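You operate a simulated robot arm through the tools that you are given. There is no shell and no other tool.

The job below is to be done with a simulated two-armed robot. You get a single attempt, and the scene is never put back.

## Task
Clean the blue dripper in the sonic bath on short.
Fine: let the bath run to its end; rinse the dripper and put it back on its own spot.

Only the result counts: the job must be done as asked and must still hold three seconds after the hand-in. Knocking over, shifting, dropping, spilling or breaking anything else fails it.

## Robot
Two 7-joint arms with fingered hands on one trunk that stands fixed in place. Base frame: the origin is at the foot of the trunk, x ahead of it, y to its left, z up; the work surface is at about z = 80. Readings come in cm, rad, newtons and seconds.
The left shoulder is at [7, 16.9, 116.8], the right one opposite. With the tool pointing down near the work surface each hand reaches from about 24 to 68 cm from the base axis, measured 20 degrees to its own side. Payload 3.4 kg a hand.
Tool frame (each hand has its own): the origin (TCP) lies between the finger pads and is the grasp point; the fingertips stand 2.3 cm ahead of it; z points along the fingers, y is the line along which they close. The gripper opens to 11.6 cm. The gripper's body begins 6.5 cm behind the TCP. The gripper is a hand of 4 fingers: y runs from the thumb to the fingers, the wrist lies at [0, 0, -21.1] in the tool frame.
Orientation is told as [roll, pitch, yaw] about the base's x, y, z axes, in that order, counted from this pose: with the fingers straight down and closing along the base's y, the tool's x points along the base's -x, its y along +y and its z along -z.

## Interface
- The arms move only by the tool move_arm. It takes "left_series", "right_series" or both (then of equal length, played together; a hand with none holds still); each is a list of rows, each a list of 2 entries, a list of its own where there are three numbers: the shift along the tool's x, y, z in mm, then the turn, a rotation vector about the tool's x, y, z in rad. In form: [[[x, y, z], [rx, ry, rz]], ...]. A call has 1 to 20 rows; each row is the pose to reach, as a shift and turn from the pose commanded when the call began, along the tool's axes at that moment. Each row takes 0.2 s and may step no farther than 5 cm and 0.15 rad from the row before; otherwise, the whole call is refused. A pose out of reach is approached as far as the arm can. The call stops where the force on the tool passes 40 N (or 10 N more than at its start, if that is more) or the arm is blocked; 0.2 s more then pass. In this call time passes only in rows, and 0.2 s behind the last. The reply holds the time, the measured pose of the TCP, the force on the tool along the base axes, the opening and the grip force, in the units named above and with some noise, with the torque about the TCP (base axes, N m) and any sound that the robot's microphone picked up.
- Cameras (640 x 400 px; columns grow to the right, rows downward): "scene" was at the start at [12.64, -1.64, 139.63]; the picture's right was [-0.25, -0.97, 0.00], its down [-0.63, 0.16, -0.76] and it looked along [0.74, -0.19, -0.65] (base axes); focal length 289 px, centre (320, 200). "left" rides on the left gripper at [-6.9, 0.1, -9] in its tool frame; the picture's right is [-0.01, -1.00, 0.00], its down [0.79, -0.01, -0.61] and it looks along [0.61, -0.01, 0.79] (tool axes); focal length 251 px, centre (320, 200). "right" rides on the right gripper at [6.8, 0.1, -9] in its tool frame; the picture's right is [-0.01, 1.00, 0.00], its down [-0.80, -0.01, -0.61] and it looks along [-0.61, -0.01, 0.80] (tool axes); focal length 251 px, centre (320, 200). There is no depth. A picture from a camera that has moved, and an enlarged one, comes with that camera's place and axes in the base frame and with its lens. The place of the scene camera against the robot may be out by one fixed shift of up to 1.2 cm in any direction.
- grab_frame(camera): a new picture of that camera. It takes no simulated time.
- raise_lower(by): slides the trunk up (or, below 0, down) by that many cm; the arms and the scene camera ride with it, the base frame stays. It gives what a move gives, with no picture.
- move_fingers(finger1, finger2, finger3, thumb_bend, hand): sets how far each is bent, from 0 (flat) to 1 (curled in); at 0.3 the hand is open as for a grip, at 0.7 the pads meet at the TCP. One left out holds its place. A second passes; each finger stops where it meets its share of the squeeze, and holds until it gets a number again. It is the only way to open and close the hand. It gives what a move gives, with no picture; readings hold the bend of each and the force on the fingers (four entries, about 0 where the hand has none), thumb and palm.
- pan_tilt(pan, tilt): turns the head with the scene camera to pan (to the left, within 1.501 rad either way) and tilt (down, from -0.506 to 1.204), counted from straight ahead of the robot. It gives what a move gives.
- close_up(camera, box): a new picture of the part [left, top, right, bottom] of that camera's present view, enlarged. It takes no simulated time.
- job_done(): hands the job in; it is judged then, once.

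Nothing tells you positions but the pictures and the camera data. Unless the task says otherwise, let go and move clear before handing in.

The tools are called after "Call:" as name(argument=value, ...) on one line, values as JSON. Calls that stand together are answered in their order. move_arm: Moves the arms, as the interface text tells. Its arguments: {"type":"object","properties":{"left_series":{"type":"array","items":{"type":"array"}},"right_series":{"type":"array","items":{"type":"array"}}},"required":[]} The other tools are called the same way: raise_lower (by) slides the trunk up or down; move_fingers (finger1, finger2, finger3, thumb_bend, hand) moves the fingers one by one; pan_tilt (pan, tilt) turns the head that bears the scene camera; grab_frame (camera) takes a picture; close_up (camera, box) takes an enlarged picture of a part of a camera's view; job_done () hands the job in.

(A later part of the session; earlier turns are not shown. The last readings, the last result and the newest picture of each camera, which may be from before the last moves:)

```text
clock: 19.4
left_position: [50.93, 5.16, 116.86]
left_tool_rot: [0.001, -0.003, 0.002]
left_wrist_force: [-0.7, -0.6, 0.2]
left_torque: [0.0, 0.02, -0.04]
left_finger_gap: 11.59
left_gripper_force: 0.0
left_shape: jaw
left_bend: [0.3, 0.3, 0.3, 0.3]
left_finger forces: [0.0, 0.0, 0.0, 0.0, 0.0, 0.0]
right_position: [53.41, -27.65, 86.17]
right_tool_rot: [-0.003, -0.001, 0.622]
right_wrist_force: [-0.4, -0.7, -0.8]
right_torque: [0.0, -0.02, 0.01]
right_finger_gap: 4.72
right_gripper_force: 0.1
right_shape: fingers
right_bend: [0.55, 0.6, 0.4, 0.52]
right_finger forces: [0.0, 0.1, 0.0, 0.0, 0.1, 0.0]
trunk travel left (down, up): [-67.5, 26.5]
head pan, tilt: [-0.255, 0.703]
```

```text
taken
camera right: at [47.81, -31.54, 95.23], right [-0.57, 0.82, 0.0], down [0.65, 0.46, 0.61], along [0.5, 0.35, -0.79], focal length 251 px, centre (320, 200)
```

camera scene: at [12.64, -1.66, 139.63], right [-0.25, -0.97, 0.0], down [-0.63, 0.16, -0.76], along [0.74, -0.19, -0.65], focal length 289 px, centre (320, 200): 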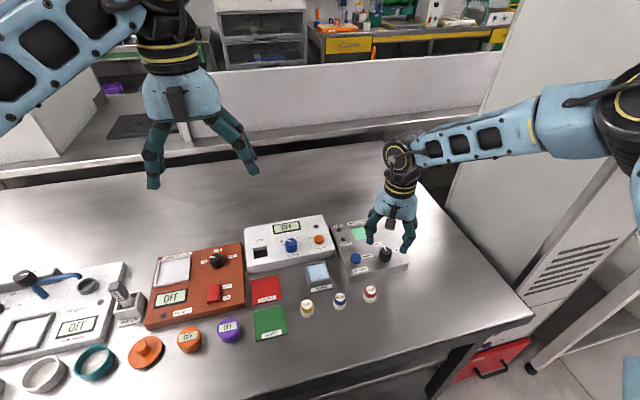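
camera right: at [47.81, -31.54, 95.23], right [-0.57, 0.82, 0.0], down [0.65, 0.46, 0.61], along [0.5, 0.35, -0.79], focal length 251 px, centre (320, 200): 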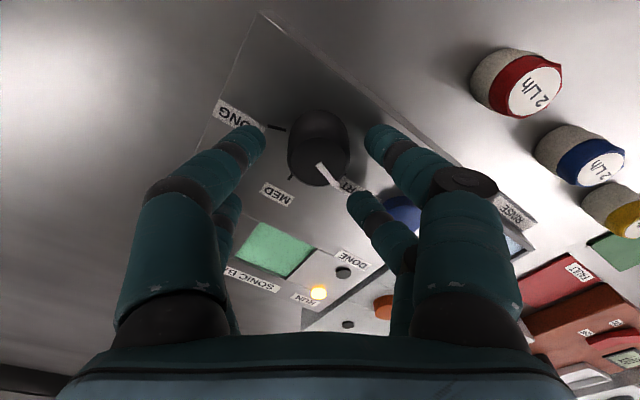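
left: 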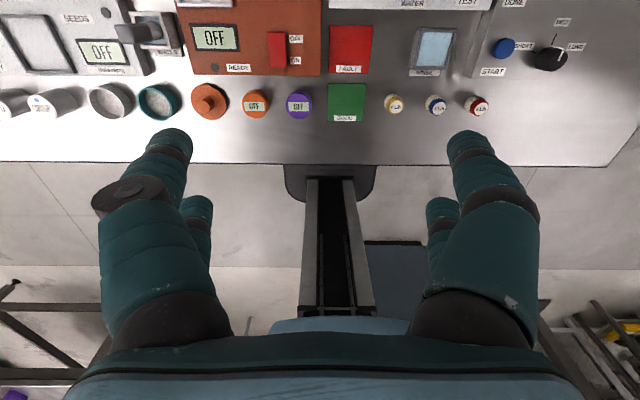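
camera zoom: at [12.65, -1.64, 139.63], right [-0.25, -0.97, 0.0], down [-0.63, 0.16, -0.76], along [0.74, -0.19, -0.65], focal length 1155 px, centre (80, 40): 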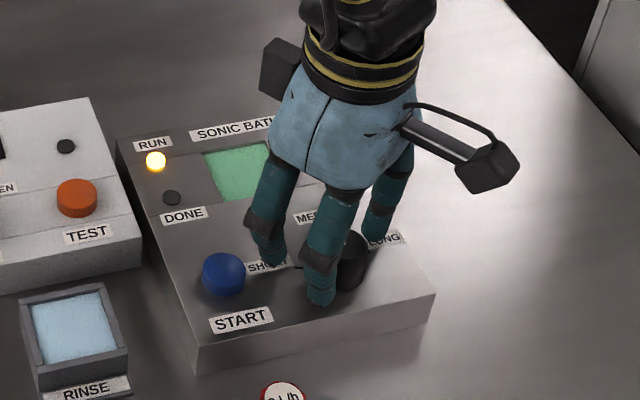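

Call:
move_arm(right_series=[[[0, 0, -20], [0, 0, 0]], [[0, 0, -45], [0, 0, 0]], [[0, 0, -70], [0, 0, 0]], [[0, 0, -90], [0, 0, 0]]])

Call:
grab_frame(camera="right")

Call:
close_up(camera="right", box=[220, 60, 440, 220])

Call:
close_up(camera="scene", box=[330, 190, 430, 290])

```text
clock: 20.4
left_position: [50.94, 5.24, 116.86]
left_tool_rot: [0.001, 0.0, 0.001]
left_wrist_force: [0.0, 0.0, 0.8]
left_torque: [0.02, -0.02, 0.01]
left_finger_gap: 11.59
left_gripper_force: 0.0
left_shape: jaw
left_bend: [0.3, 0.3, 0.3, 0.3]
left_finger forces: [0.0, 0.0, 0.0, 0.0, 0.0, 0.0]
right_position: [53.28, -27.63, 95.33]
right_tool_rot: [0.002, 0.0, 0.621]
right_wrist_force: [0.1, -0.1, 0.3]
right_torque: [0.02, 0.02, 0.01]
right_finger_gap: 4.73
right_gripper_force: 0.0
right_shape: fingers
right_bend: [0.55, 0.6, 0.4, 0.52]
right_finger forces: [0.0, 0.0, 0.1, 0.0, 0.0, 0.0]
trunk travel left (down, up): [-67.5, 26.5]
head pan, tilt: [-0.255, 0.703]
```

```text
taken
camera right: at [47.74, -31.53, 104.32], right [-0.57, 0.82, 0.0], down [0.65, 0.46, 0.61], along [0.5, 0.35, -0.79], focal length 251 px, centre (320, 200)
```

right: 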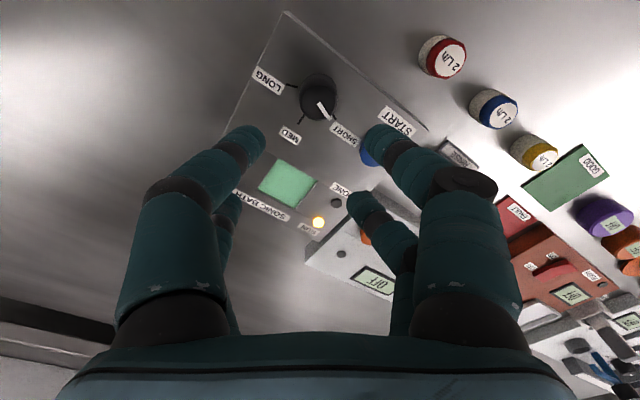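

```text
2.50 times, centred on (330, 140) of right
camera zoom: at [47.74, -31.53, 104.32], right [-0.57, 0.82, 0.0], down [0.65, 0.46, 0.61], along [0.5, 0.35, -0.79], focal length 629 px, centre (295, 350)
```

zoom: 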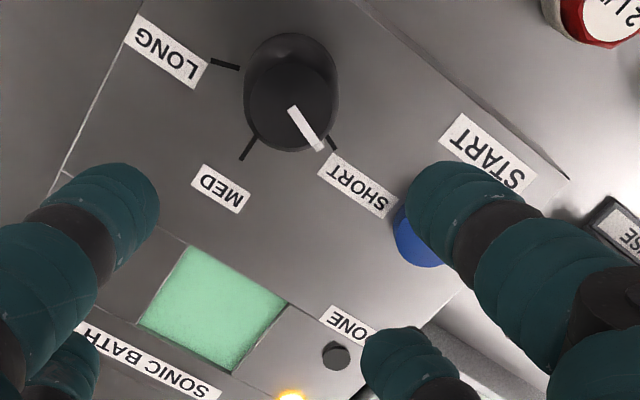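

```text
4.00 times, centred on (380, 240) of scene
camera zoom: at [12.6, -1.61, 139.64], right [-0.25, -0.97, 0.0], down [-0.63, 0.16, -0.76], along [0.74, -0.19, -0.65], focal length 1155 px, centre (80, 40)
```

zoom: 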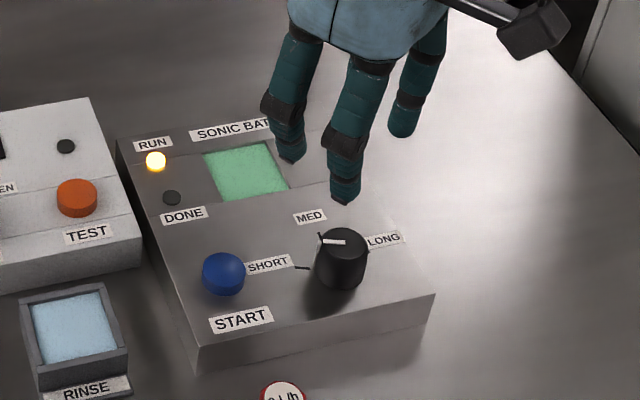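

The pointer now measures about 70°, squarely on SHORT. While the empty run goes on, I'll move the right hand back to yaw 0 and above the blue dripper for a close look.

Call:
move_arm(right_series=[[[3.6, 33.3, -2], [0, 0, 0.1244]], [[7.1, 66.6, -4], [0, 0, 0.2488]], [[10.7, 99.8, -6], [0, 0, 0.3732]], [[14.2, 133.1, -8], [0, 0, 0.4976]], [[17.8, 166.4, -10.5], [0, 0, 0.622]]])

Call:
grab_frame(camera="right")

Call:
grab_frame(camera="scene")

Call:
grab_frame(camera="left")

```text
clock: 21.6
left_position: [50.89, 5.21, 116.96]
left_tool_rot: [-0.003, -0.001, 0.002]
left_wrist_force: [0.5, -0.3, 0.3]
left_torque: [0.0, 0.02, 0.0]
left_finger_gap: 11.6
left_gripper_force: 0.0
left_shape: jaw
left_bend: [0.3, 0.3, 0.3, 0.3]
left_finger forces: [0.0, 0.0, 0.0, 0.1, 0.0, 0.0]
right_position: [42.15, -14.96, 96.41]
right_tool_rot: [-0.001, -0.002, -0.001]
right_wrist_force: [-0.2, 0.9, -0.6]
right_torque: [0.01, 0.01, -0.01]
right_finger_gap: 4.74
right_gripper_force: 0.1
right_shape: fingers
right_bend: [0.55, 0.6, 0.4, 0.52]
right_finger forces: [0.0, 0.0, 0.0, 0.0, 0.1, 0.0]
trunk travel left (down, up): [-67.5, 26.5]
head pan, tilt: [-0.255, 0.703]
```

```text
taken
camera right: at [35.31, -14.89, 105.41], right [0.01, 1.0, 0.0], down [0.79, -0.01, 0.61], along [0.61, -0.01, -0.79], focal length 251 px, centre (320, 200)
```

right: 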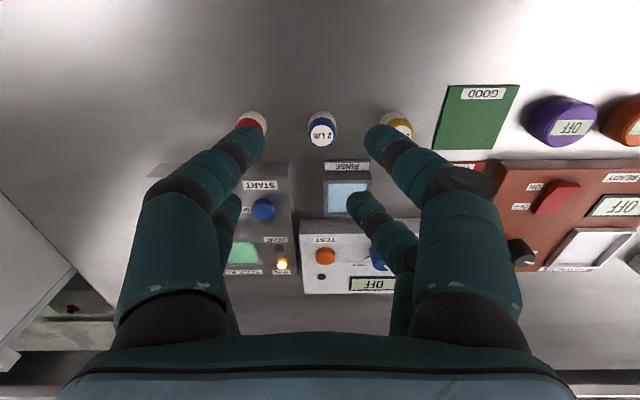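

```text
taken
camera scene: at [12.62, -1.58, 139.64], right [-0.25, -0.97, 0.0], down [-0.63, 0.16, -0.76], along [0.74, -0.19, -0.65], focal length 289 px, centre (320, 200)
```

scene: 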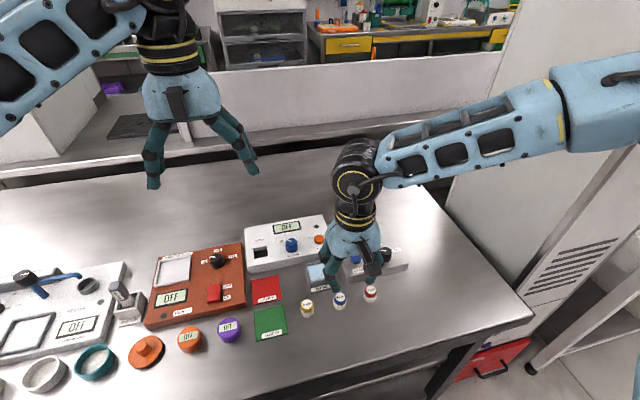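

```text
taken
camera left: at [57.65, 5.3, 125.79], right [0.01, -1.0, 0.0], down [-0.8, -0.01, 0.61], along [-0.61, -0.01, -0.8], focal length 251 px, centre (320, 200)
```

left: 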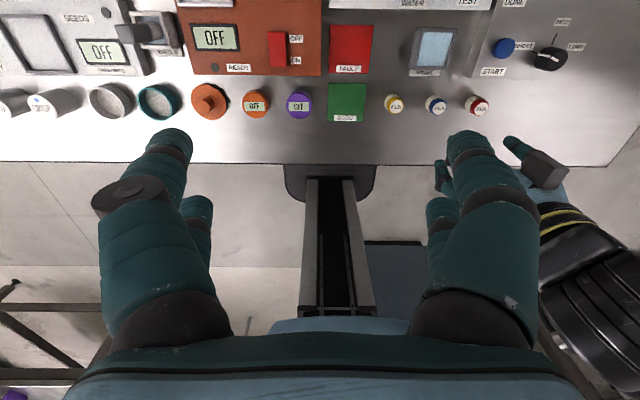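

Call:
close_up(camera="right", box=[220, 90, 420, 215])

Call:
close_up(camera="left", box=[370, 10, 530, 130])

Call:
close_up(camera="scene", box=[290, 250, 400, 320])

```text
3.20 times, centred on (320, 152) of right
camera zoom: at [35.31, -14.89, 105.41], right [0.01, 1.0, 0.0], down [0.79, -0.01, 0.61], along [0.61, -0.01, -0.79], focal length 805 px, centre (320, 352)
```

zoom: 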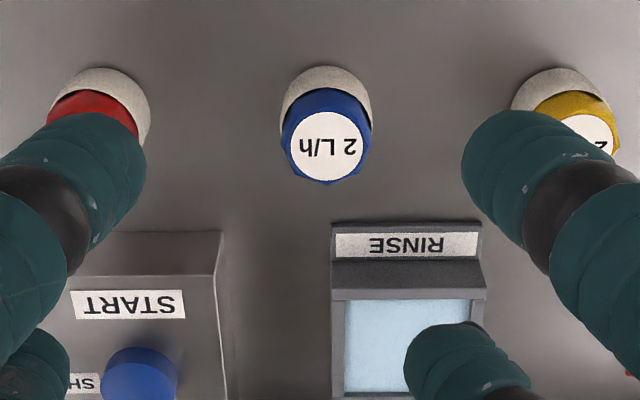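

```text
3.33 times, centred on (450, 70) of left
camera zoom: at [57.65, 5.3, 125.79], right [0.01, -1.0, 0.0], down [-0.8, -0.01, 0.61], along [-0.61, -0.01, -0.8], focal length 838 px, centre (-113, 633)
```

zoom: 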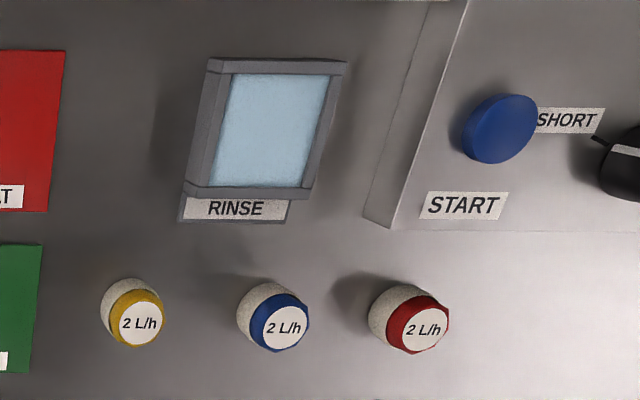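

```text
5.71 times, centred on (345, 285) of scene
camera zoom: at [12.62, -1.58, 139.64], right [-0.25, -0.97, 0.0], down [-0.63, 0.16, -0.76], along [0.74, -0.19, -0.65], focal length 1650 px, centre (177, -286)
```

zoom: 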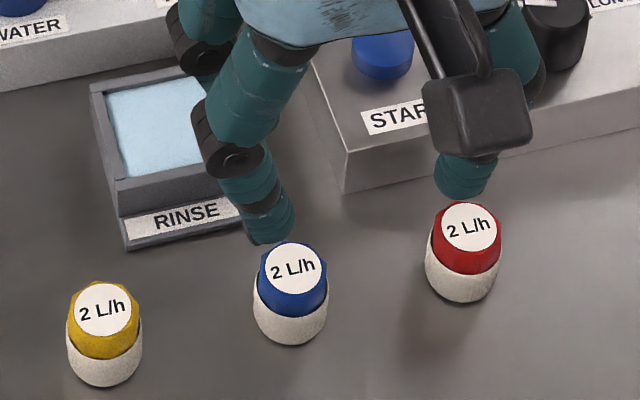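

The blue dripper measures about 2.8 cm wide and 3.3 cm tall at [44.8, -14.73], with a slightly narrower cap. I'll pinch it with the far pair (finger2 and finger3), so the other pair stays over empty bench toward the robot. First I'll line up above it and check.

Call:
move_fingers(hand="right", finger1=0.45, finger2=0.5, finger3=0.5, thumb_bend=0.45)

Call:
move_arm(right_series=[[[-4, 1, 20], [0, 0, 0]], [[-7.2, 2.4, 50], [0, 0, 0]], [[-7.2, 2.4, 65], [0, 0, 0]]])

Call:
grab_frame(camera="right")

Call:
close_up(camera="right", box=[220, 90, 420, 240])

Call:
close_up(camera="scene", box=[290, 220, 400, 320])

Call:
close_up(camera="left", box=[370, 10, 570, 200])

```text
clock: 22.6
left_position: [50.9, 5.26, 116.72]
left_tool_rot: [0.0, -0.002, 0.001]
left_wrist_force: [0.3, -0.1, 0.3]
left_torque: [0.01, -0.02, -0.01]
left_finger_gap: 11.58
left_gripper_force: 0.0
left_shape: jaw
left_bend: [0.3, 0.3, 0.3, 0.3]
left_finger forces: [0.0, 0.0, 0.0, 0.1, 0.0, 0.0]
right_position: [42.16, -14.93, 96.37]
right_tool_rot: [0.0, -0.002, -0.003]
right_wrist_force: [0.2, 0.5, -1.0]
right_torque: [-0.02, 0.03, 0.03]
right_finger_gap: 7.25
right_gripper_force: 0.0
right_shape: fingers
right_bend: [0.45, 0.5, 0.5, 0.45]
right_finger forces: [0.0, 0.0, 0.0, 0.0, 0.1, 0.1]
trunk travel left (down, up): [-67.5, 26.5]
head pan, tilt: [-0.255, 0.703]
```

```text
clock: 23.4
left_position: [50.99, 5.25, 116.85]
left_tool_rot: [0.002, -0.001, 0.0]
left_wrist_force: [0.8, 0.6, 0.3]
left_torque: [0.02, 0.04, 0.0]
left_finger_gap: 11.58
left_gripper_force: 0.2
left_shape: jaw
left_bend: [0.3, 0.3, 0.3, 0.3]
left_finger forces: [0.1, 0.0, 0.0, 0.1, 0.1, 0.0]
right_position: [42.85, -14.75, 89.93]
right_tool_rot: [0.002, -0.001, -0.001]
right_wrist_force: [0.0, 0.7, -0.6]
right_torque: [0.0, -0.02, 0.01]
right_finger_gap: 7.24
right_gripper_force: 0.1
right_shape: fingers
right_bend: [0.45, 0.5, 0.5, 0.45]
right_finger forces: [0.0, 0.0, 0.1, 0.1, 0.0, 0.0]
trunk travel left (down, up): [-67.5, 26.5]
head pan, tilt: [-0.255, 0.703]
```

```text
taken
camera right: at [36.13, -14.77, 98.84], right [0.01, 1.0, 0.0], down [0.79, -0.01, 0.61], along [0.61, -0.01, -0.79], focal length 251 px, centre (320, 200)
```

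right: 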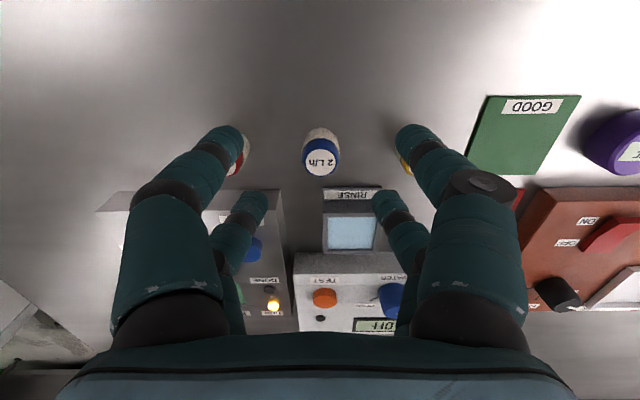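

```text
2.67 times, centred on (320, 165) of right
camera zoom: at [36.13, -14.77, 98.84], right [0.01, 1.0, 0.0], down [0.79, -0.01, 0.61], along [0.61, -0.01, -0.79], focal length 670 px, centre (320, 293)
```

zoom: 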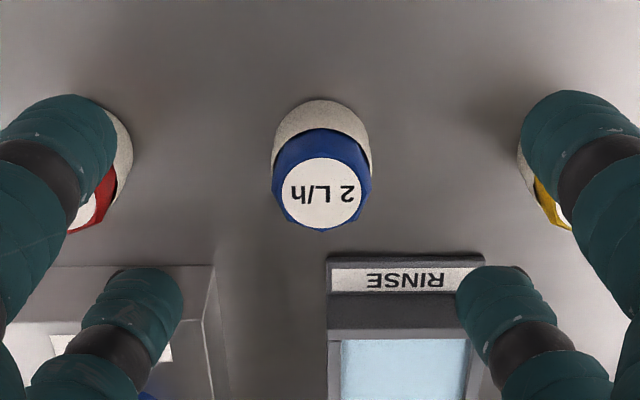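

```text
4.00 times, centred on (345, 270) of scene
camera zoom: at [12.64, -1.64, 139.64], right [-0.25, -0.97, 0.0], down [-0.63, 0.16, -0.76], along [0.74, -0.19, -0.65], focal length 1155 px, centre (220, -80)
```

zoom: 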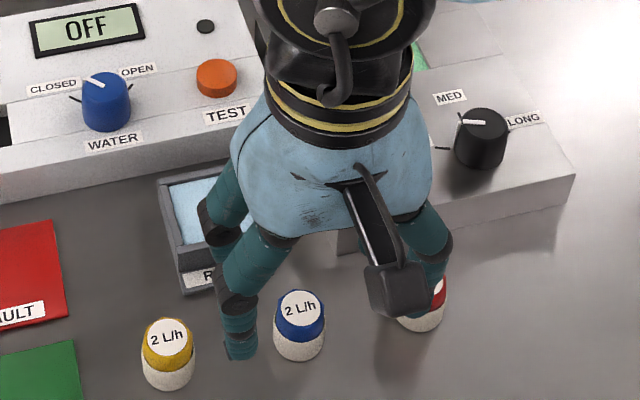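

```text
2.11 times, centred on (470, 105) of left
camera zoom: at [57.67, 5.24, 125.78], right [0.01, -1.0, 0.0], down [-0.8, -0.01, 0.61], along [-0.61, -0.01, -0.8], focal length 529 px, centre (4, 400)
```

zoom: 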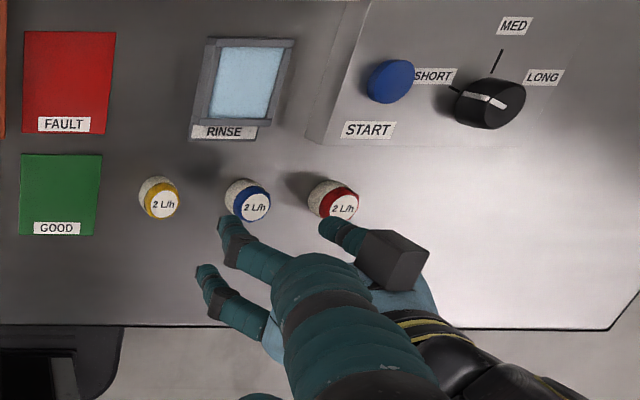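

The hand lines up with the dripper: far pair at x ≈ 44.8, lateral offset under 1 mm. RUN is still lit. I'll go down so the tips sit around the cap.

Call:
move_arm(right_series=[[[0, 0.5, 20], [0, 0, 0]], [[0, 0.5, 40], [0, 0, 0]], [[0, 0.5, 52], [0, 0, 0]], [[0, 0.5, 59], [0, 0, 0]]])

Call:
grab_frame(camera="right")

Call:
close_up(camera="right", box=[220, 110, 420, 260])

Call:
close_up(camera="scene", box=[290, 220, 400, 320])

```text
clock: 24.4
left_position: [50.91, 5.08, 116.79]
left_tool_rot: [0.002, 0.0, 0.002]
left_wrist_force: [0.6, -0.4, -0.2]
left_torque: [0.01, -0.05, 0.0]
left_finger_gap: 11.56
left_gripper_force: 0.0
left_shape: jaw
left_bend: [0.3, 0.3, 0.3, 0.3]
left_finger forces: [0.0, 0.0, 0.0, 0.1, 0.0, 0.0]
right_position: [42.4, -15.77, 85.37]
right_tool_rot: [0.0, -0.001, 0.001]
right_wrist_force: [-0.1, 0.4, 0.1]
right_torque: [-0.01, -0.02, -0.01]
right_finger_gap: 7.24
right_gripper_force: 0.0
right_shape: fingers
right_bend: [0.45, 0.5, 0.5, 0.45]
right_finger forces: [0.0, 0.0, 0.0, 0.1, 0.0, 0.0]
right hand out of reach, approached as far as the arm can: row 2, 3, 4
trunk travel left (down, up): [-67.5, 26.5]
head pan, tilt: [-0.255, 0.703]
```

```text
taken
camera right: at [35.55, -15.81, 94.23], right [0.01, 1.0, 0.0], down [0.79, -0.01, 0.61], along [0.61, -0.01, -0.79], focal length 251 px, centre (320, 200)
```

right: 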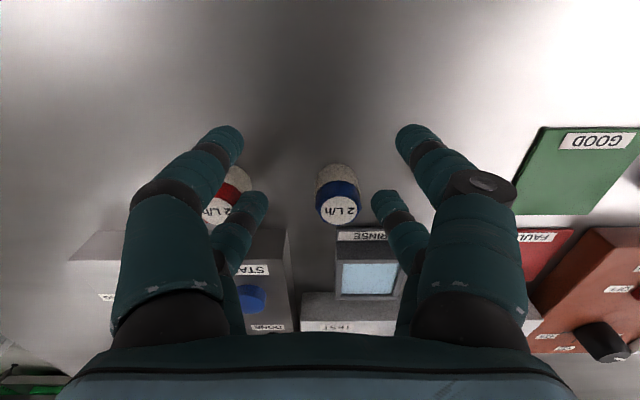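

```text
2.67 times, centred on (320, 185) of right
camera zoom: at [35.55, -15.81, 94.23], right [0.01, 1.0, 0.0], down [0.79, -0.01, 0.61], along [0.61, -0.01, -0.79], focal length 670 px, centre (320, 240)
```

zoom: 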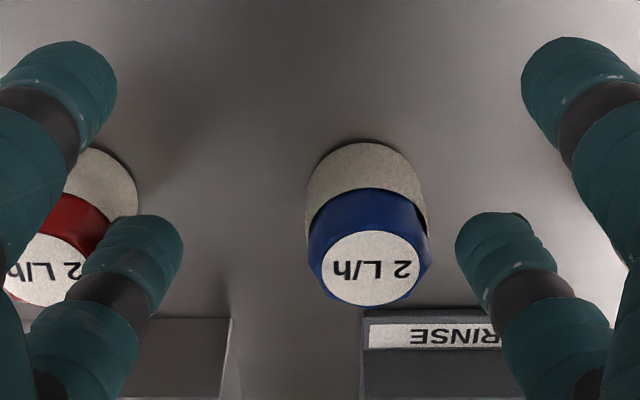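

```text
4.00 times, centred on (345, 270) of scene
camera zoom: at [12.68, -1.64, 139.63], right [-0.25, -0.97, 0.0], down [-0.63, 0.16, -0.76], along [0.74, -0.19, -0.65], focal length 1155 px, centre (220, -80)
```

zoom: 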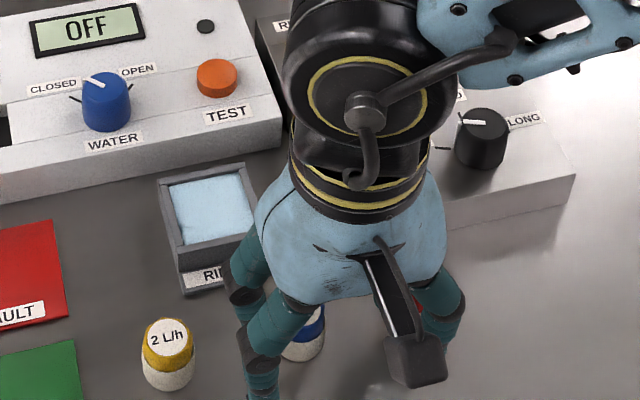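

The arm's reach limited it here and it drifted 1 cm toward the red dripper, though with no contact. I'll back up at once, then lower the trunk so the arm has room to reach down at this spot.

Call:
move_arm(right_series=[[[0, 0, -35], [0, 0, 0]], [[0, 0, -65], [0, 0, 0]], [[0, 0, -100], [0, 0, 0]], [[0, 0, -140], [0, 0, 0]], [[0, 0, -180], [0, 0, 0]]])

Call:
grab_frame(camera="right")

Call:
grab_frame(camera="scene")

```text
clock: 25.6
left_position: [50.78, 5.02, 116.91]
left_tool_rot: [0.0, -0.001, 0.002]
left_wrist_force: [-0.5, 0.4, 0.4]
left_torque: [-0.01, -0.02, 0.01]
left_finger_gap: 11.6
left_gripper_force: 0.2
left_shape: jaw
left_bend: [0.3, 0.3, 0.3, 0.3]
left_finger forces: [0.0, 0.0, 0.1, 0.1, 0.0, 0.0]
right_position: [42.3, -15.76, 103.38]
right_tool_rot: [0.0, 0.0, 0.001]
right_wrist_force: [-0.3, 0.2, 1.0]
right_torque: [0.0, 0.0, -0.02]
right_finger_gap: 7.26
right_gripper_force: 0.0
right_shape: fingers
right_bend: [0.45, 0.5, 0.5, 0.45]
right_finger forces: [0.0, 0.0, 0.1, 0.0, 0.0, 0.0]
trunk travel left (down, up): [-67.5, 26.5]
head pan, tilt: [-0.255, 0.703]
```

```text
taken
camera right: at [35.44, -15.81, 112.24], right [0.01, 1.0, 0.0], down [0.79, -0.01, 0.61], along [0.61, -0.01, -0.79], focal length 251 px, centre (320, 200)
```

right: 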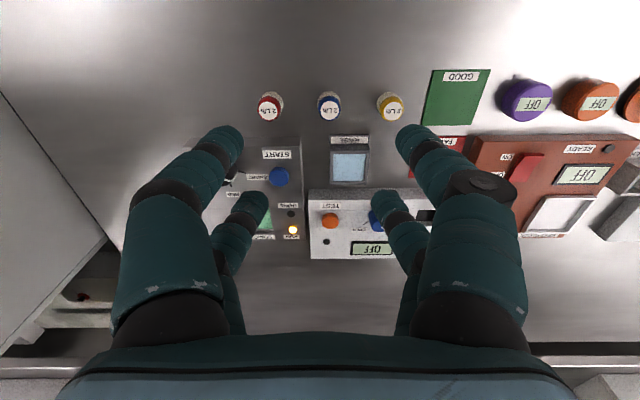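

```text
taken
camera scene: at [12.55, -1.61, 139.64], right [-0.25, -0.97, 0.0], down [-0.63, 0.16, -0.76], along [0.74, -0.19, -0.65], focal length 289 px, centre (320, 200)
```

scene: 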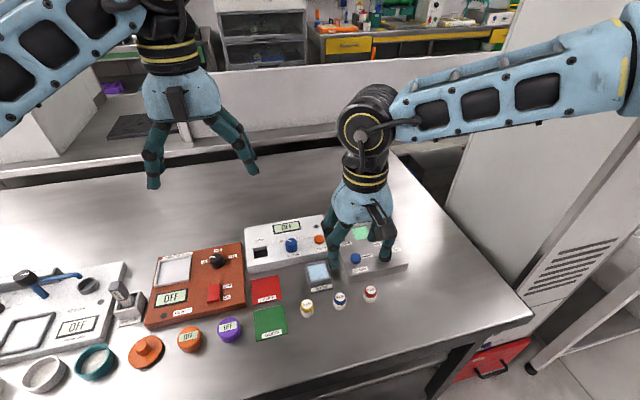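

All three drippers are still in place. I'll lower the trunk by 12 cm, which brings the right hand to about z = 91, clear of everything.

Call:
raise_lower(by=-12)

Call:
grab_frame(camera="right")

Call:
grab_frame(camera="scene")

```text
clock: 27.1
left_position: [50.82, 5.12, 104.87]
left_tool_rot: [0.001, -0.002, 0.003]
left_wrist_force: [-1.0, 0.5, -0.3]
left_torque: [0.01, 0.04, 0.0]
left_finger_gap: 11.58
left_gripper_force: 0.0
left_shape: jaw
left_bend: [0.3, 0.3, 0.3, 0.3]
left_finger forces: [0.0, 0.1, 0.1, 0.1, 0.0, 0.1]
right_position: [42.28, -15.91, 91.3]
right_tool_rot: [0.001, -0.002, -0.002]
right_wrist_force: [-0.5, -0.1, 0.5]
right_torque: [-0.01, 0.0, 0.01]
right_finger_gap: 7.27
right_gripper_force: 0.2
right_shape: fingers
right_bend: [0.45, 0.5, 0.5, 0.45]
right_finger forces: [0.0, 0.1, 0.0, 0.1, 0.1, 0.0]
trunk travel left (down, up): [-55.5, 38.5]
head pan, tilt: [-0.255, 0.703]
```

```text
taken
camera right: at [35.51, -15.82, 100.19], right [0.01, 1.0, 0.0], down [0.79, -0.01, 0.61], along [0.61, -0.01, -0.79], focal length 251 px, centre (320, 200)
```

right: 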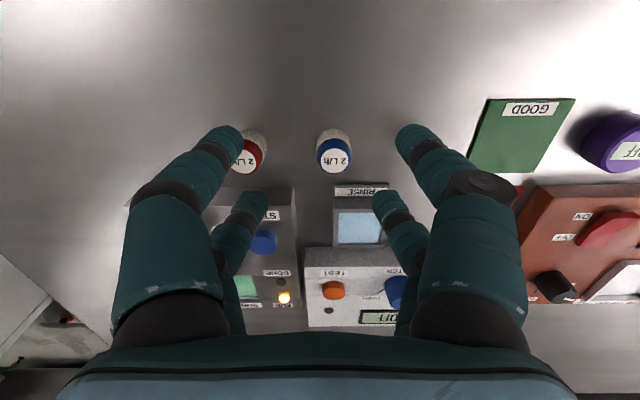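

```text
taken
camera scene: at [12.62, -1.63, 127.64], right [-0.25, -0.97, 0.0], down [-0.63, 0.16, -0.76], along [0.74, -0.19, -0.65], focal length 289 px, centre (320, 200)
```

scene: 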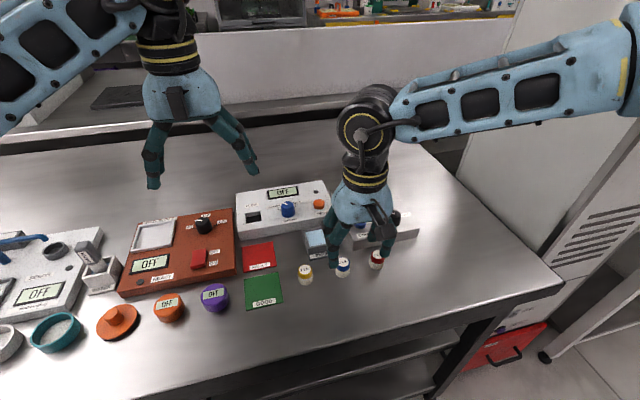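

The hand is clear at z = 91.3. I'll shift back above the dripper and re-check the alignment.

Call:
move_arm(right_series=[[[-5.2, 11, 5], [0, 0, 0]], [[-5.2, 11, 25], [0, 0, 0]]])

Call:
close_up(camera="right", box=[220, 110, 420, 260])

Call:
close_up(camera="scene", box=[290, 190, 430, 300])

```text
clock: 27.7
left_position: [51.06, 5.16, 104.77]
left_tool_rot: [0.003, -0.003, 0.003]
left_wrist_force: [-0.1, 0.8, 0.6]
left_torque: [0.03, 0.03, -0.04]
left_finger_gap: 11.6
left_gripper_force: 0.0
left_shape: jaw
left_bend: [0.3, 0.3, 0.3, 0.3]
left_finger forces: [0.0, 0.0, 0.1, 0.0, 0.0, 0.0]
right_position: [42.87, -14.71, 88.75]
right_tool_rot: [0.0, -0.001, -0.002]
right_wrist_force: [0.3, -1.0, 0.0]
right_torque: [0.01, 0.04, 0.0]
right_finger_gap: 7.27
right_gripper_force: 0.0
right_shape: fingers
right_bend: [0.45, 0.5, 0.5, 0.45]
right_finger forces: [0.0, 0.0, 0.0, 0.0, 0.0, 0.0]
trunk travel left (down, up): [-55.5, 38.5]
head pan, tilt: [-0.255, 0.703]
```

```text
2.67 times, centred on (320, 185) of right
camera zoom: at [36.07, -14.71, 97.63], right [0.01, 1.0, 0.0], down [0.79, -0.01, 0.61], along [0.61, -0.01, -0.79], focal length 670 px, centre (320, 240)
```

zoom: 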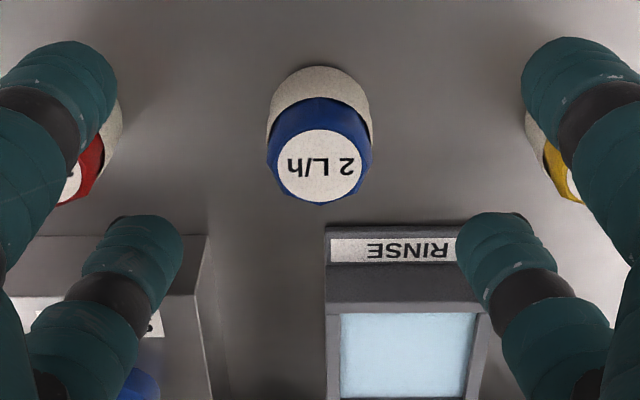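

```text
3.64 times, centred on (360, 245) of scene
camera zoom: at [12.66, -1.67, 127.63], right [-0.25, -0.97, 0.0], down [-0.63, 0.16, -0.76], along [0.74, -0.19, -0.65], focal length 1050 px, centre (174, 36)
```

zoom: 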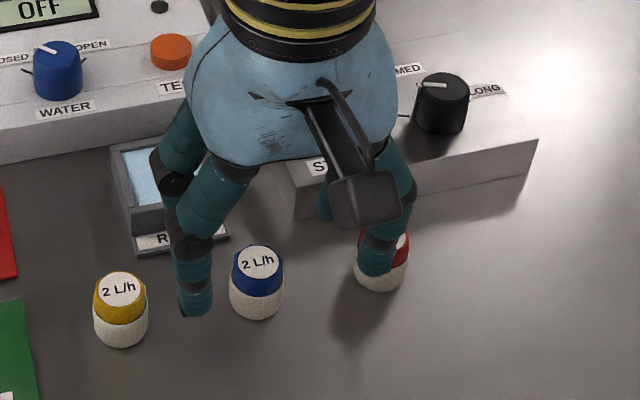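

Aligned within half a millimetre laterally. I'll go down to grip height now that the arm has room.

Call:
move_arm(right_series=[[[0, 0, 15], [0, 0, 0]], [[0, 0, 30], [0, 0, 0]], [[0, 0, 40], [0, 0, 0]], [[0, 0, 47], [0, 0, 0]]])

Call:
close_up(camera="right", box=[220, 110, 420, 260])

Call:
close_up(camera="scene", box=[290, 190, 430, 300])

```text
clock: 28.7
left_position: [50.99, 5.14, 104.87]
left_tool_rot: [0.003, -0.001, 0.0]
left_wrist_force: [0.3, -0.3, 0.3]
left_torque: [0.01, 0.0, 0.01]
left_finger_gap: 11.6
left_gripper_force: 0.1
left_shape: jaw
left_bend: [0.3, 0.3, 0.3, 0.3]
left_finger forces: [0.0, 0.0, 0.0, 0.1, 0.0, 0.0]
right_position: [42.92, -14.79, 84.03]
right_tool_rot: [0.0, -0.002, -0.002]
right_wrist_force: [-0.2, 0.0, -0.4]
right_torque: [-0.01, -0.02, 0.02]
right_finger_gap: 7.24
right_gripper_force: 0.0
right_shape: fingers
right_bend: [0.45, 0.5, 0.5, 0.45]
right_finger forces: [0.0, 0.0, 0.1, 0.0, 0.1, 0.1]
trunk travel left (down, up): [-55.5, 38.5]
head pan, tilt: [-0.255, 0.703]
```

```text
2.67 times, centred on (320, 185) of right
camera zoom: at [36.1, -14.73, 92.94], right [0.01, 1.0, 0.0], down [0.79, -0.01, 0.61], along [0.61, -0.01, -0.79], focal length 670 px, centre (320, 240)
```

zoom: 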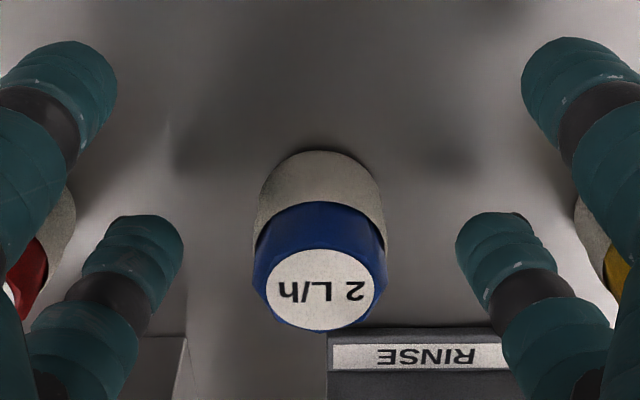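

```text
3.64 times, centred on (360, 245) of scene
camera zoom: at [12.66, -1.64, 127.63], right [-0.25, -0.97, 0.0], down [-0.63, 0.16, -0.76], along [0.74, -0.19, -0.65], focal length 1050 px, centre (174, 36)
```

zoom: 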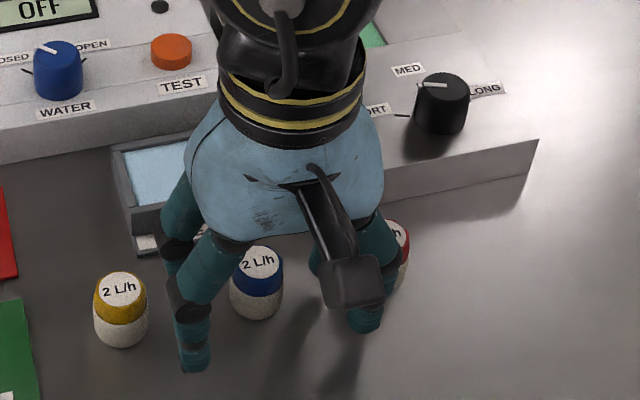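

The dripper sits between finger2 and finger3. I'll close that pair on the cap.

Call:
move_fingers(hand="right", finger2=0.7, finger3=0.7)

Call:
close_up(camera="right", box=[220, 110, 420, 260])

Call:
close_up(camera="scene", box=[290, 190, 430, 300])

```text
clock: 29.7
left_position: [50.96, 5.23, 104.9]
left_tool_rot: [0.004, -0.003, 0.001]
left_wrist_force: [-0.2, 0.2, -0.5]
left_torque: [-0.01, 0.0, 0.0]
left_finger_gap: 11.56
left_gripper_force: 0.0
left_shape: jaw
left_bend: [0.3, 0.3, 0.3, 0.3]
left_finger forces: [0.1, 0.0, 0.0, 0.1, 0.0, 0.0]
right_position: [42.88, -14.84, 84.06]
right_tool_rot: [-0.001, -0.001, -0.003]
right_wrist_force: [0.2, -0.4, 0.0]
right_torque: [0.03, 0.03, 0.0]
right_finger_gap: 7.26
right_gripper_force: 5.4
right_shape: fingers
right_bend: [0.45, 0.62, 0.62, 0.45]
right_finger forces: [0.1, 5.4, 5.3, 0.0, 0.1, 0.0]
trunk travel left (down, up): [-55.5, 38.5]
head pan, tilt: [-0.255, 0.703]
```

```text
2.67 times, centred on (320, 185) of right
camera zoom: at [36.09, -14.72, 92.96], right [0.01, 1.0, 0.0], down [0.79, -0.01, 0.61], along [0.61, -0.01, -0.79], focal length 670 px, centre (320, 240)
```

zoom: 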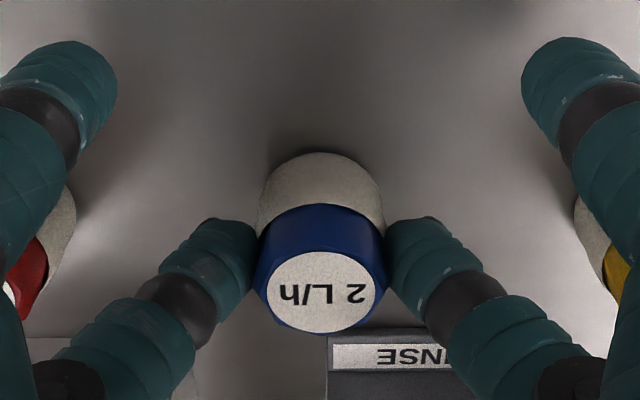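

```text
3.64 times, centred on (360, 245) of scene
camera zoom: at [12.65, -1.64, 127.63], right [-0.25, -0.97, 0.0], down [-0.63, 0.16, -0.76], along [0.74, -0.19, -0.65], focal length 1050 px, centre (174, 36)
```

zoom: 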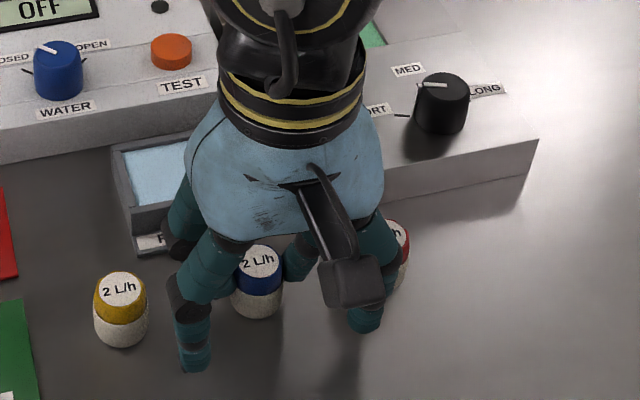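

The pair holds the cap evenly at 5.4 N per finger. I'll firm it up a little and lift straight up, noting the home pose as TCP [42.88, -14.8, 84.05], yaw 0.

Call:
move_fingers(hand="right", finger2=0.76, finger3=0.76)

Call:
move_arm(right_series=[[[0, 0, -10], [0, 0, 0]], [[0, 0, -30], [0, 0, 0]], [[0, 0, -55], [0, 0, 0]], [[0, 0, -80], [0, 0, 0]]])

Call:
grab_frame(camera="right")

Call:
grab_frame(camera="scene")

Call:
close_up(camera="scene", box=[290, 160, 450, 300])

```text
clock: 30.7
left_position: [50.99, 5.09, 104.87]
left_tool_rot: [0.004, -0.002, 0.002]
left_wrist_force: [0.0, -1.0, 0.8]
left_torque: [0.02, 0.01, 0.0]
left_finger_gap: 11.59
left_gripper_force: 0.1
left_shape: jaw
left_bend: [0.3, 0.3, 0.3, 0.3]
left_finger forces: [0.0, 0.0, 0.0, 0.0, 0.1, 0.0]
right_position: [42.81, -14.85, 83.98]
right_tool_rot: [0.0, -0.002, -0.002]
right_wrist_force: [0.2, -0.2, 1.1]
right_torque: [0.01, -0.02, -0.03]
right_finger_gap: 7.28
right_gripper_force: 6.4
right_shape: fingers
right_bend: [0.45, 0.63, 0.63, 0.45]
right_finger forces: [0.1, 6.2, 6.2, 0.0, 0.0, 0.0]
trunk travel left (down, up): [-55.5, 38.5]
head pan, tilt: [-0.255, 0.703]
```

```text
clock: 31.7
left_position: [50.84, 5.11, 104.87]
left_tool_rot: [0.001, -0.001, 0.0]
left_wrist_force: [0.1, 0.1, 0.0]
left_torque: [0.01, -0.02, 0.0]
left_finger_gap: 11.59
left_gripper_force: 0.0
left_shape: jaw
left_bend: [0.3, 0.3, 0.3, 0.3]
left_finger forces: [0.0, 0.0, 0.1, 0.1, 0.0, 0.0]
right_position: [42.88, -14.73, 92.03]
right_tool_rot: [0.0, -0.003, -0.003]
right_wrist_force: [-0.2, 0.1, 0.7]
right_torque: [0.02, -0.02, -0.01]
right_finger_gap: 7.25
right_gripper_force: 6.0
right_shape: fingers
right_bend: [0.45, 0.63, 0.63, 0.45]
right_finger forces: [0.0, 6.2, 6.2, 0.0, 0.0, 0.1]
trunk travel left (down, up): [-55.5, 38.5]
head pan, tilt: [-0.255, 0.703]
```

```text
taken
camera right: at [36.06, -14.71, 101.02], right [0.01, 1.0, 0.0], down [0.79, -0.01, 0.61], along [0.61, -0.01, -0.79], focal length 251 px, centre (320, 200)
```

right: 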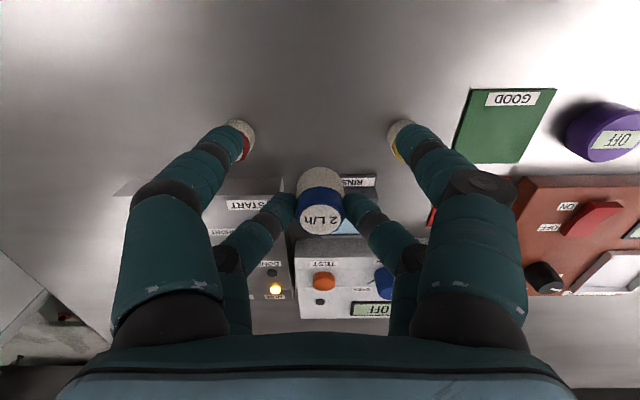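

```text
taken
camera scene: at [12.6, -1.62, 127.64], right [-0.25, -0.97, 0.0], down [-0.63, 0.16, -0.76], along [0.74, -0.19, -0.65], focal length 289 px, centre (320, 200)
```

scene: 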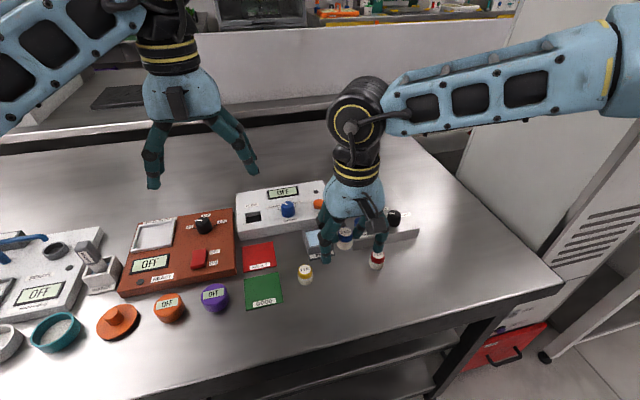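

```text
2.86 times, centred on (370, 230) of scene
camera zoom: at [12.6, -1.62, 127.64], right [-0.25, -0.97, 0.0], down [-0.63, 0.16, -0.76], along [0.74, -0.19, -0.65], focal length 825 px, centre (177, 114)
```

zoom: 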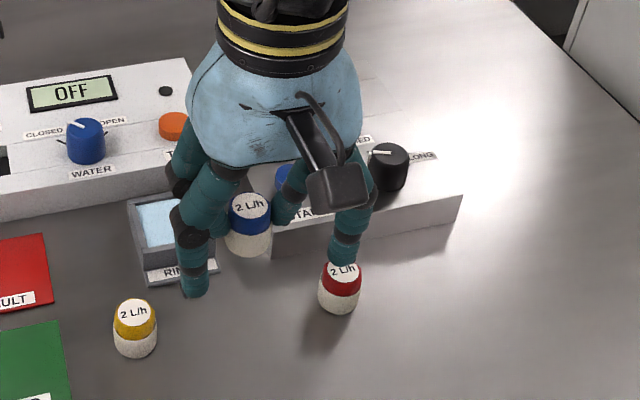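

The dripper hangs upright in the grip and RUN is still lit. I'll carry it over the bath at a safe height and wait there for the empty run to end.

Call:
move_arm(right_series=[[[-10, -6, -20], [0, 0, 0]], [[-45, -30, -30], [0, 0, 0]], [[-85, -57, -30], [0, 0, 0]], [[-125, -84, -30], [0, 0, 0]], [[-166.7, -112.5, -30], [0, 0, 0]]])

Call:
grab_frame(camera="right")

Call:
close_up(camera="right", box=[240, 60, 420, 240])

Call:
grab_frame(camera="scene")

Call:
close_up(camera="scene", box=[300, 140, 450, 270])

```text
refused: row 5 steps farther than a row can; nothing moved
```

```text
taken
camera right: at [36.06, -14.71, 101.02], right [0.01, 1.0, 0.0], down [0.79, -0.01, 0.61], along [0.61, -0.01, -0.79], focal length 251 px, centre (320, 200)
```

right: 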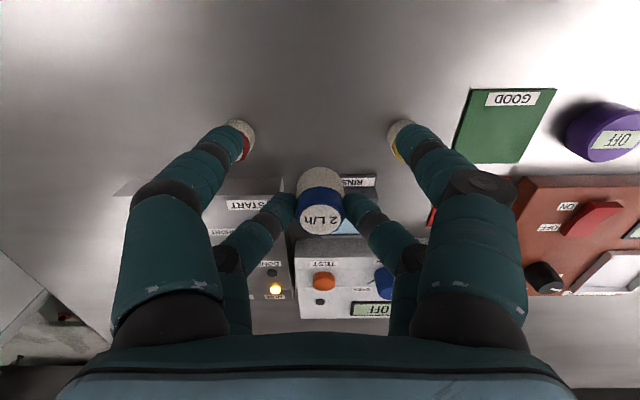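

```text
2.22 times, centred on (330, 150) of right
camera zoom: at [36.06, -14.71, 101.02], right [0.01, 1.0, 0.0], down [0.79, -0.01, 0.61], along [0.61, -0.01, -0.79], focal length 559 px, centre (298, 311)
```

zoom: 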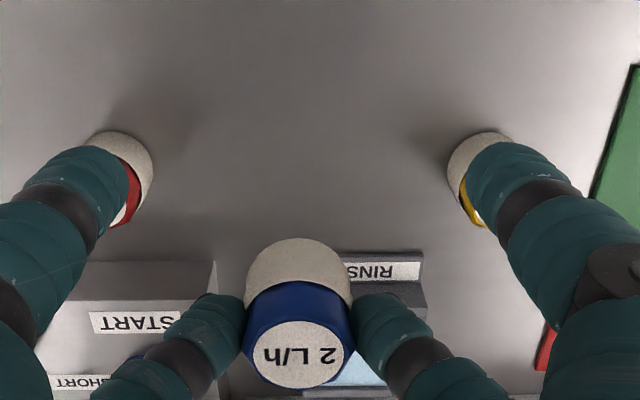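

```text
taken
camera scene: at [12.6, -1.62, 127.64], right [-0.25, -0.97, 0.0], down [-0.63, 0.16, -0.76], along [0.74, -0.19, -0.65], focal length 289 px, centre (320, 200)
```

scene: 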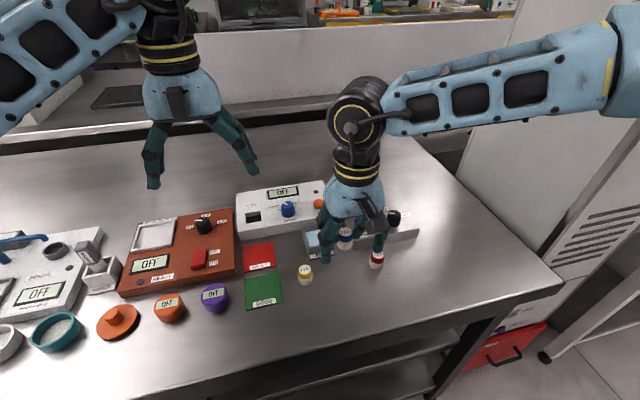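

```text
3.08 times, centred on (375, 205) of scene
camera zoom: at [12.6, -1.62, 127.64], right [-0.25, -0.97, 0.0], down [-0.63, 0.16, -0.76], along [0.74, -0.19, -0.65], focal length 888 px, centre (151, 185)
```

zoom: 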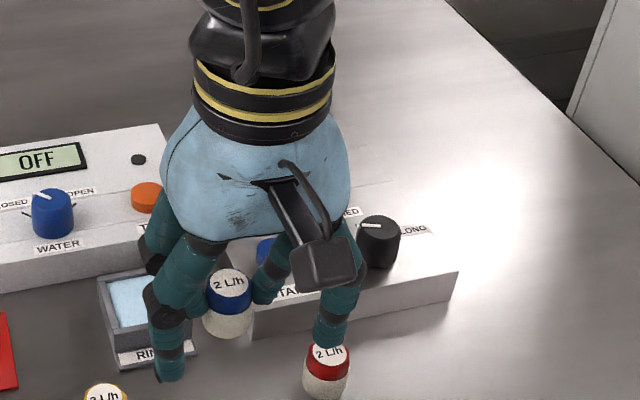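

One step was slightly too long and the call was refused, so nothing moved. I'll send the same carry with smaller steps.

Call:
move_arm(right_series=[[[-5, -3, -20], [0, 0, 0]], [[-30, -20, -30], [0, 0, 0]], [[-64, -43, -30], [0, 0, 0]], [[-98, -66, -30], [0, 0, 0]], [[-132, -89, -30], [0, 0, 0]], [[-166.7, -112.5, -30], [0, 0, 0]]])

Call:
grab_frame(camera="right")

Call:
close_up(camera="right", box=[240, 60, 420, 240])

Call:
close_up(camera="scene", box=[300, 140, 450, 270])

```text
clock: 33.1
left_position: [51.03, 5.13, 104.92]
left_tool_rot: [0.001, 0.0, 0.001]
left_wrist_force: [0.2, -0.2, 0.5]
left_torque: [0.05, 0.01, 0.01]
left_finger_gap: 11.57
left_gripper_force: 0.1
left_shape: jaw
left_bend: [0.3, 0.3, 0.3, 0.3]
left_finger forces: [0.0, 0.1, 0.0, 0.1, 0.0, 0.0]
right_position: [58.57, -26.63, 95.0]
right_tool_rot: [0.0, 0.001, -0.002]
right_wrist_force: [0.3, -1.1, -1.1]
right_torque: [0.03, 0.02, 0.02]
right_finger_gap: 7.24
right_gripper_force: 6.1
right_shape: fingers
right_bend: [0.45, 0.63, 0.63, 0.45]
right_finger forces: [0.1, 6.2, 6.2, 0.0, 0.1, 0.0]
right hand out of reach, approached as far as the arm can: row 6
trunk travel left (down, up): [-55.5, 38.5]
head pan, tilt: [-0.255, 0.703]
```

```text
taken
camera right: at [51.79, -26.54, 103.88], right [0.01, 1.0, 0.0], down [0.79, -0.01, 0.61], along [0.61, -0.01, -0.79], focal length 251 px, centre (320, 200)
```

right: 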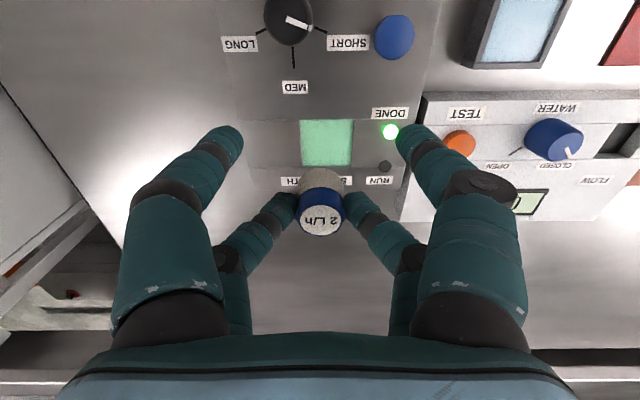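

```text
2.22 times, centred on (330, 150) of right
camera zoom: at [51.79, -26.54, 103.88], right [0.01, 1.0, 0.0], down [0.79, -0.01, 0.61], along [0.61, -0.01, -0.79], focal length 559 px, centre (298, 311)
```

zoom: 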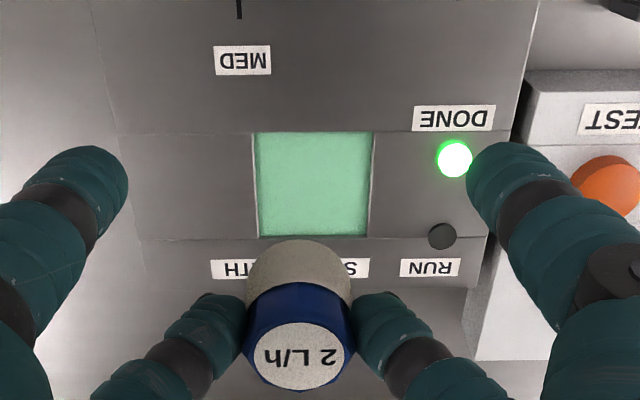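

```text
3.08 times, centred on (375, 205) of scene
camera zoom: at [12.73, -1.73, 127.62], right [-0.25, -0.97, 0.0], down [-0.63, 0.16, -0.76], along [0.74, -0.19, -0.65], focal length 888 px, centre (151, 185)
```

zoom: 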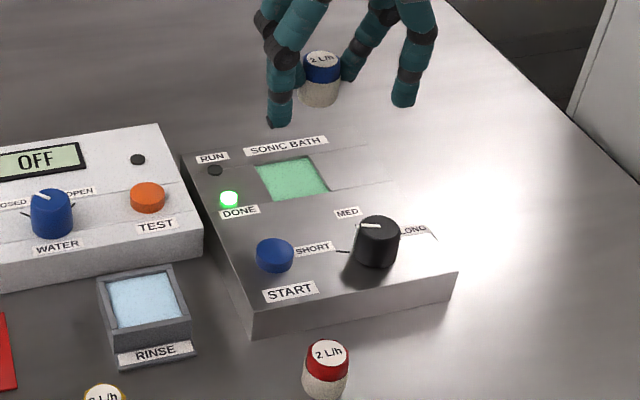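

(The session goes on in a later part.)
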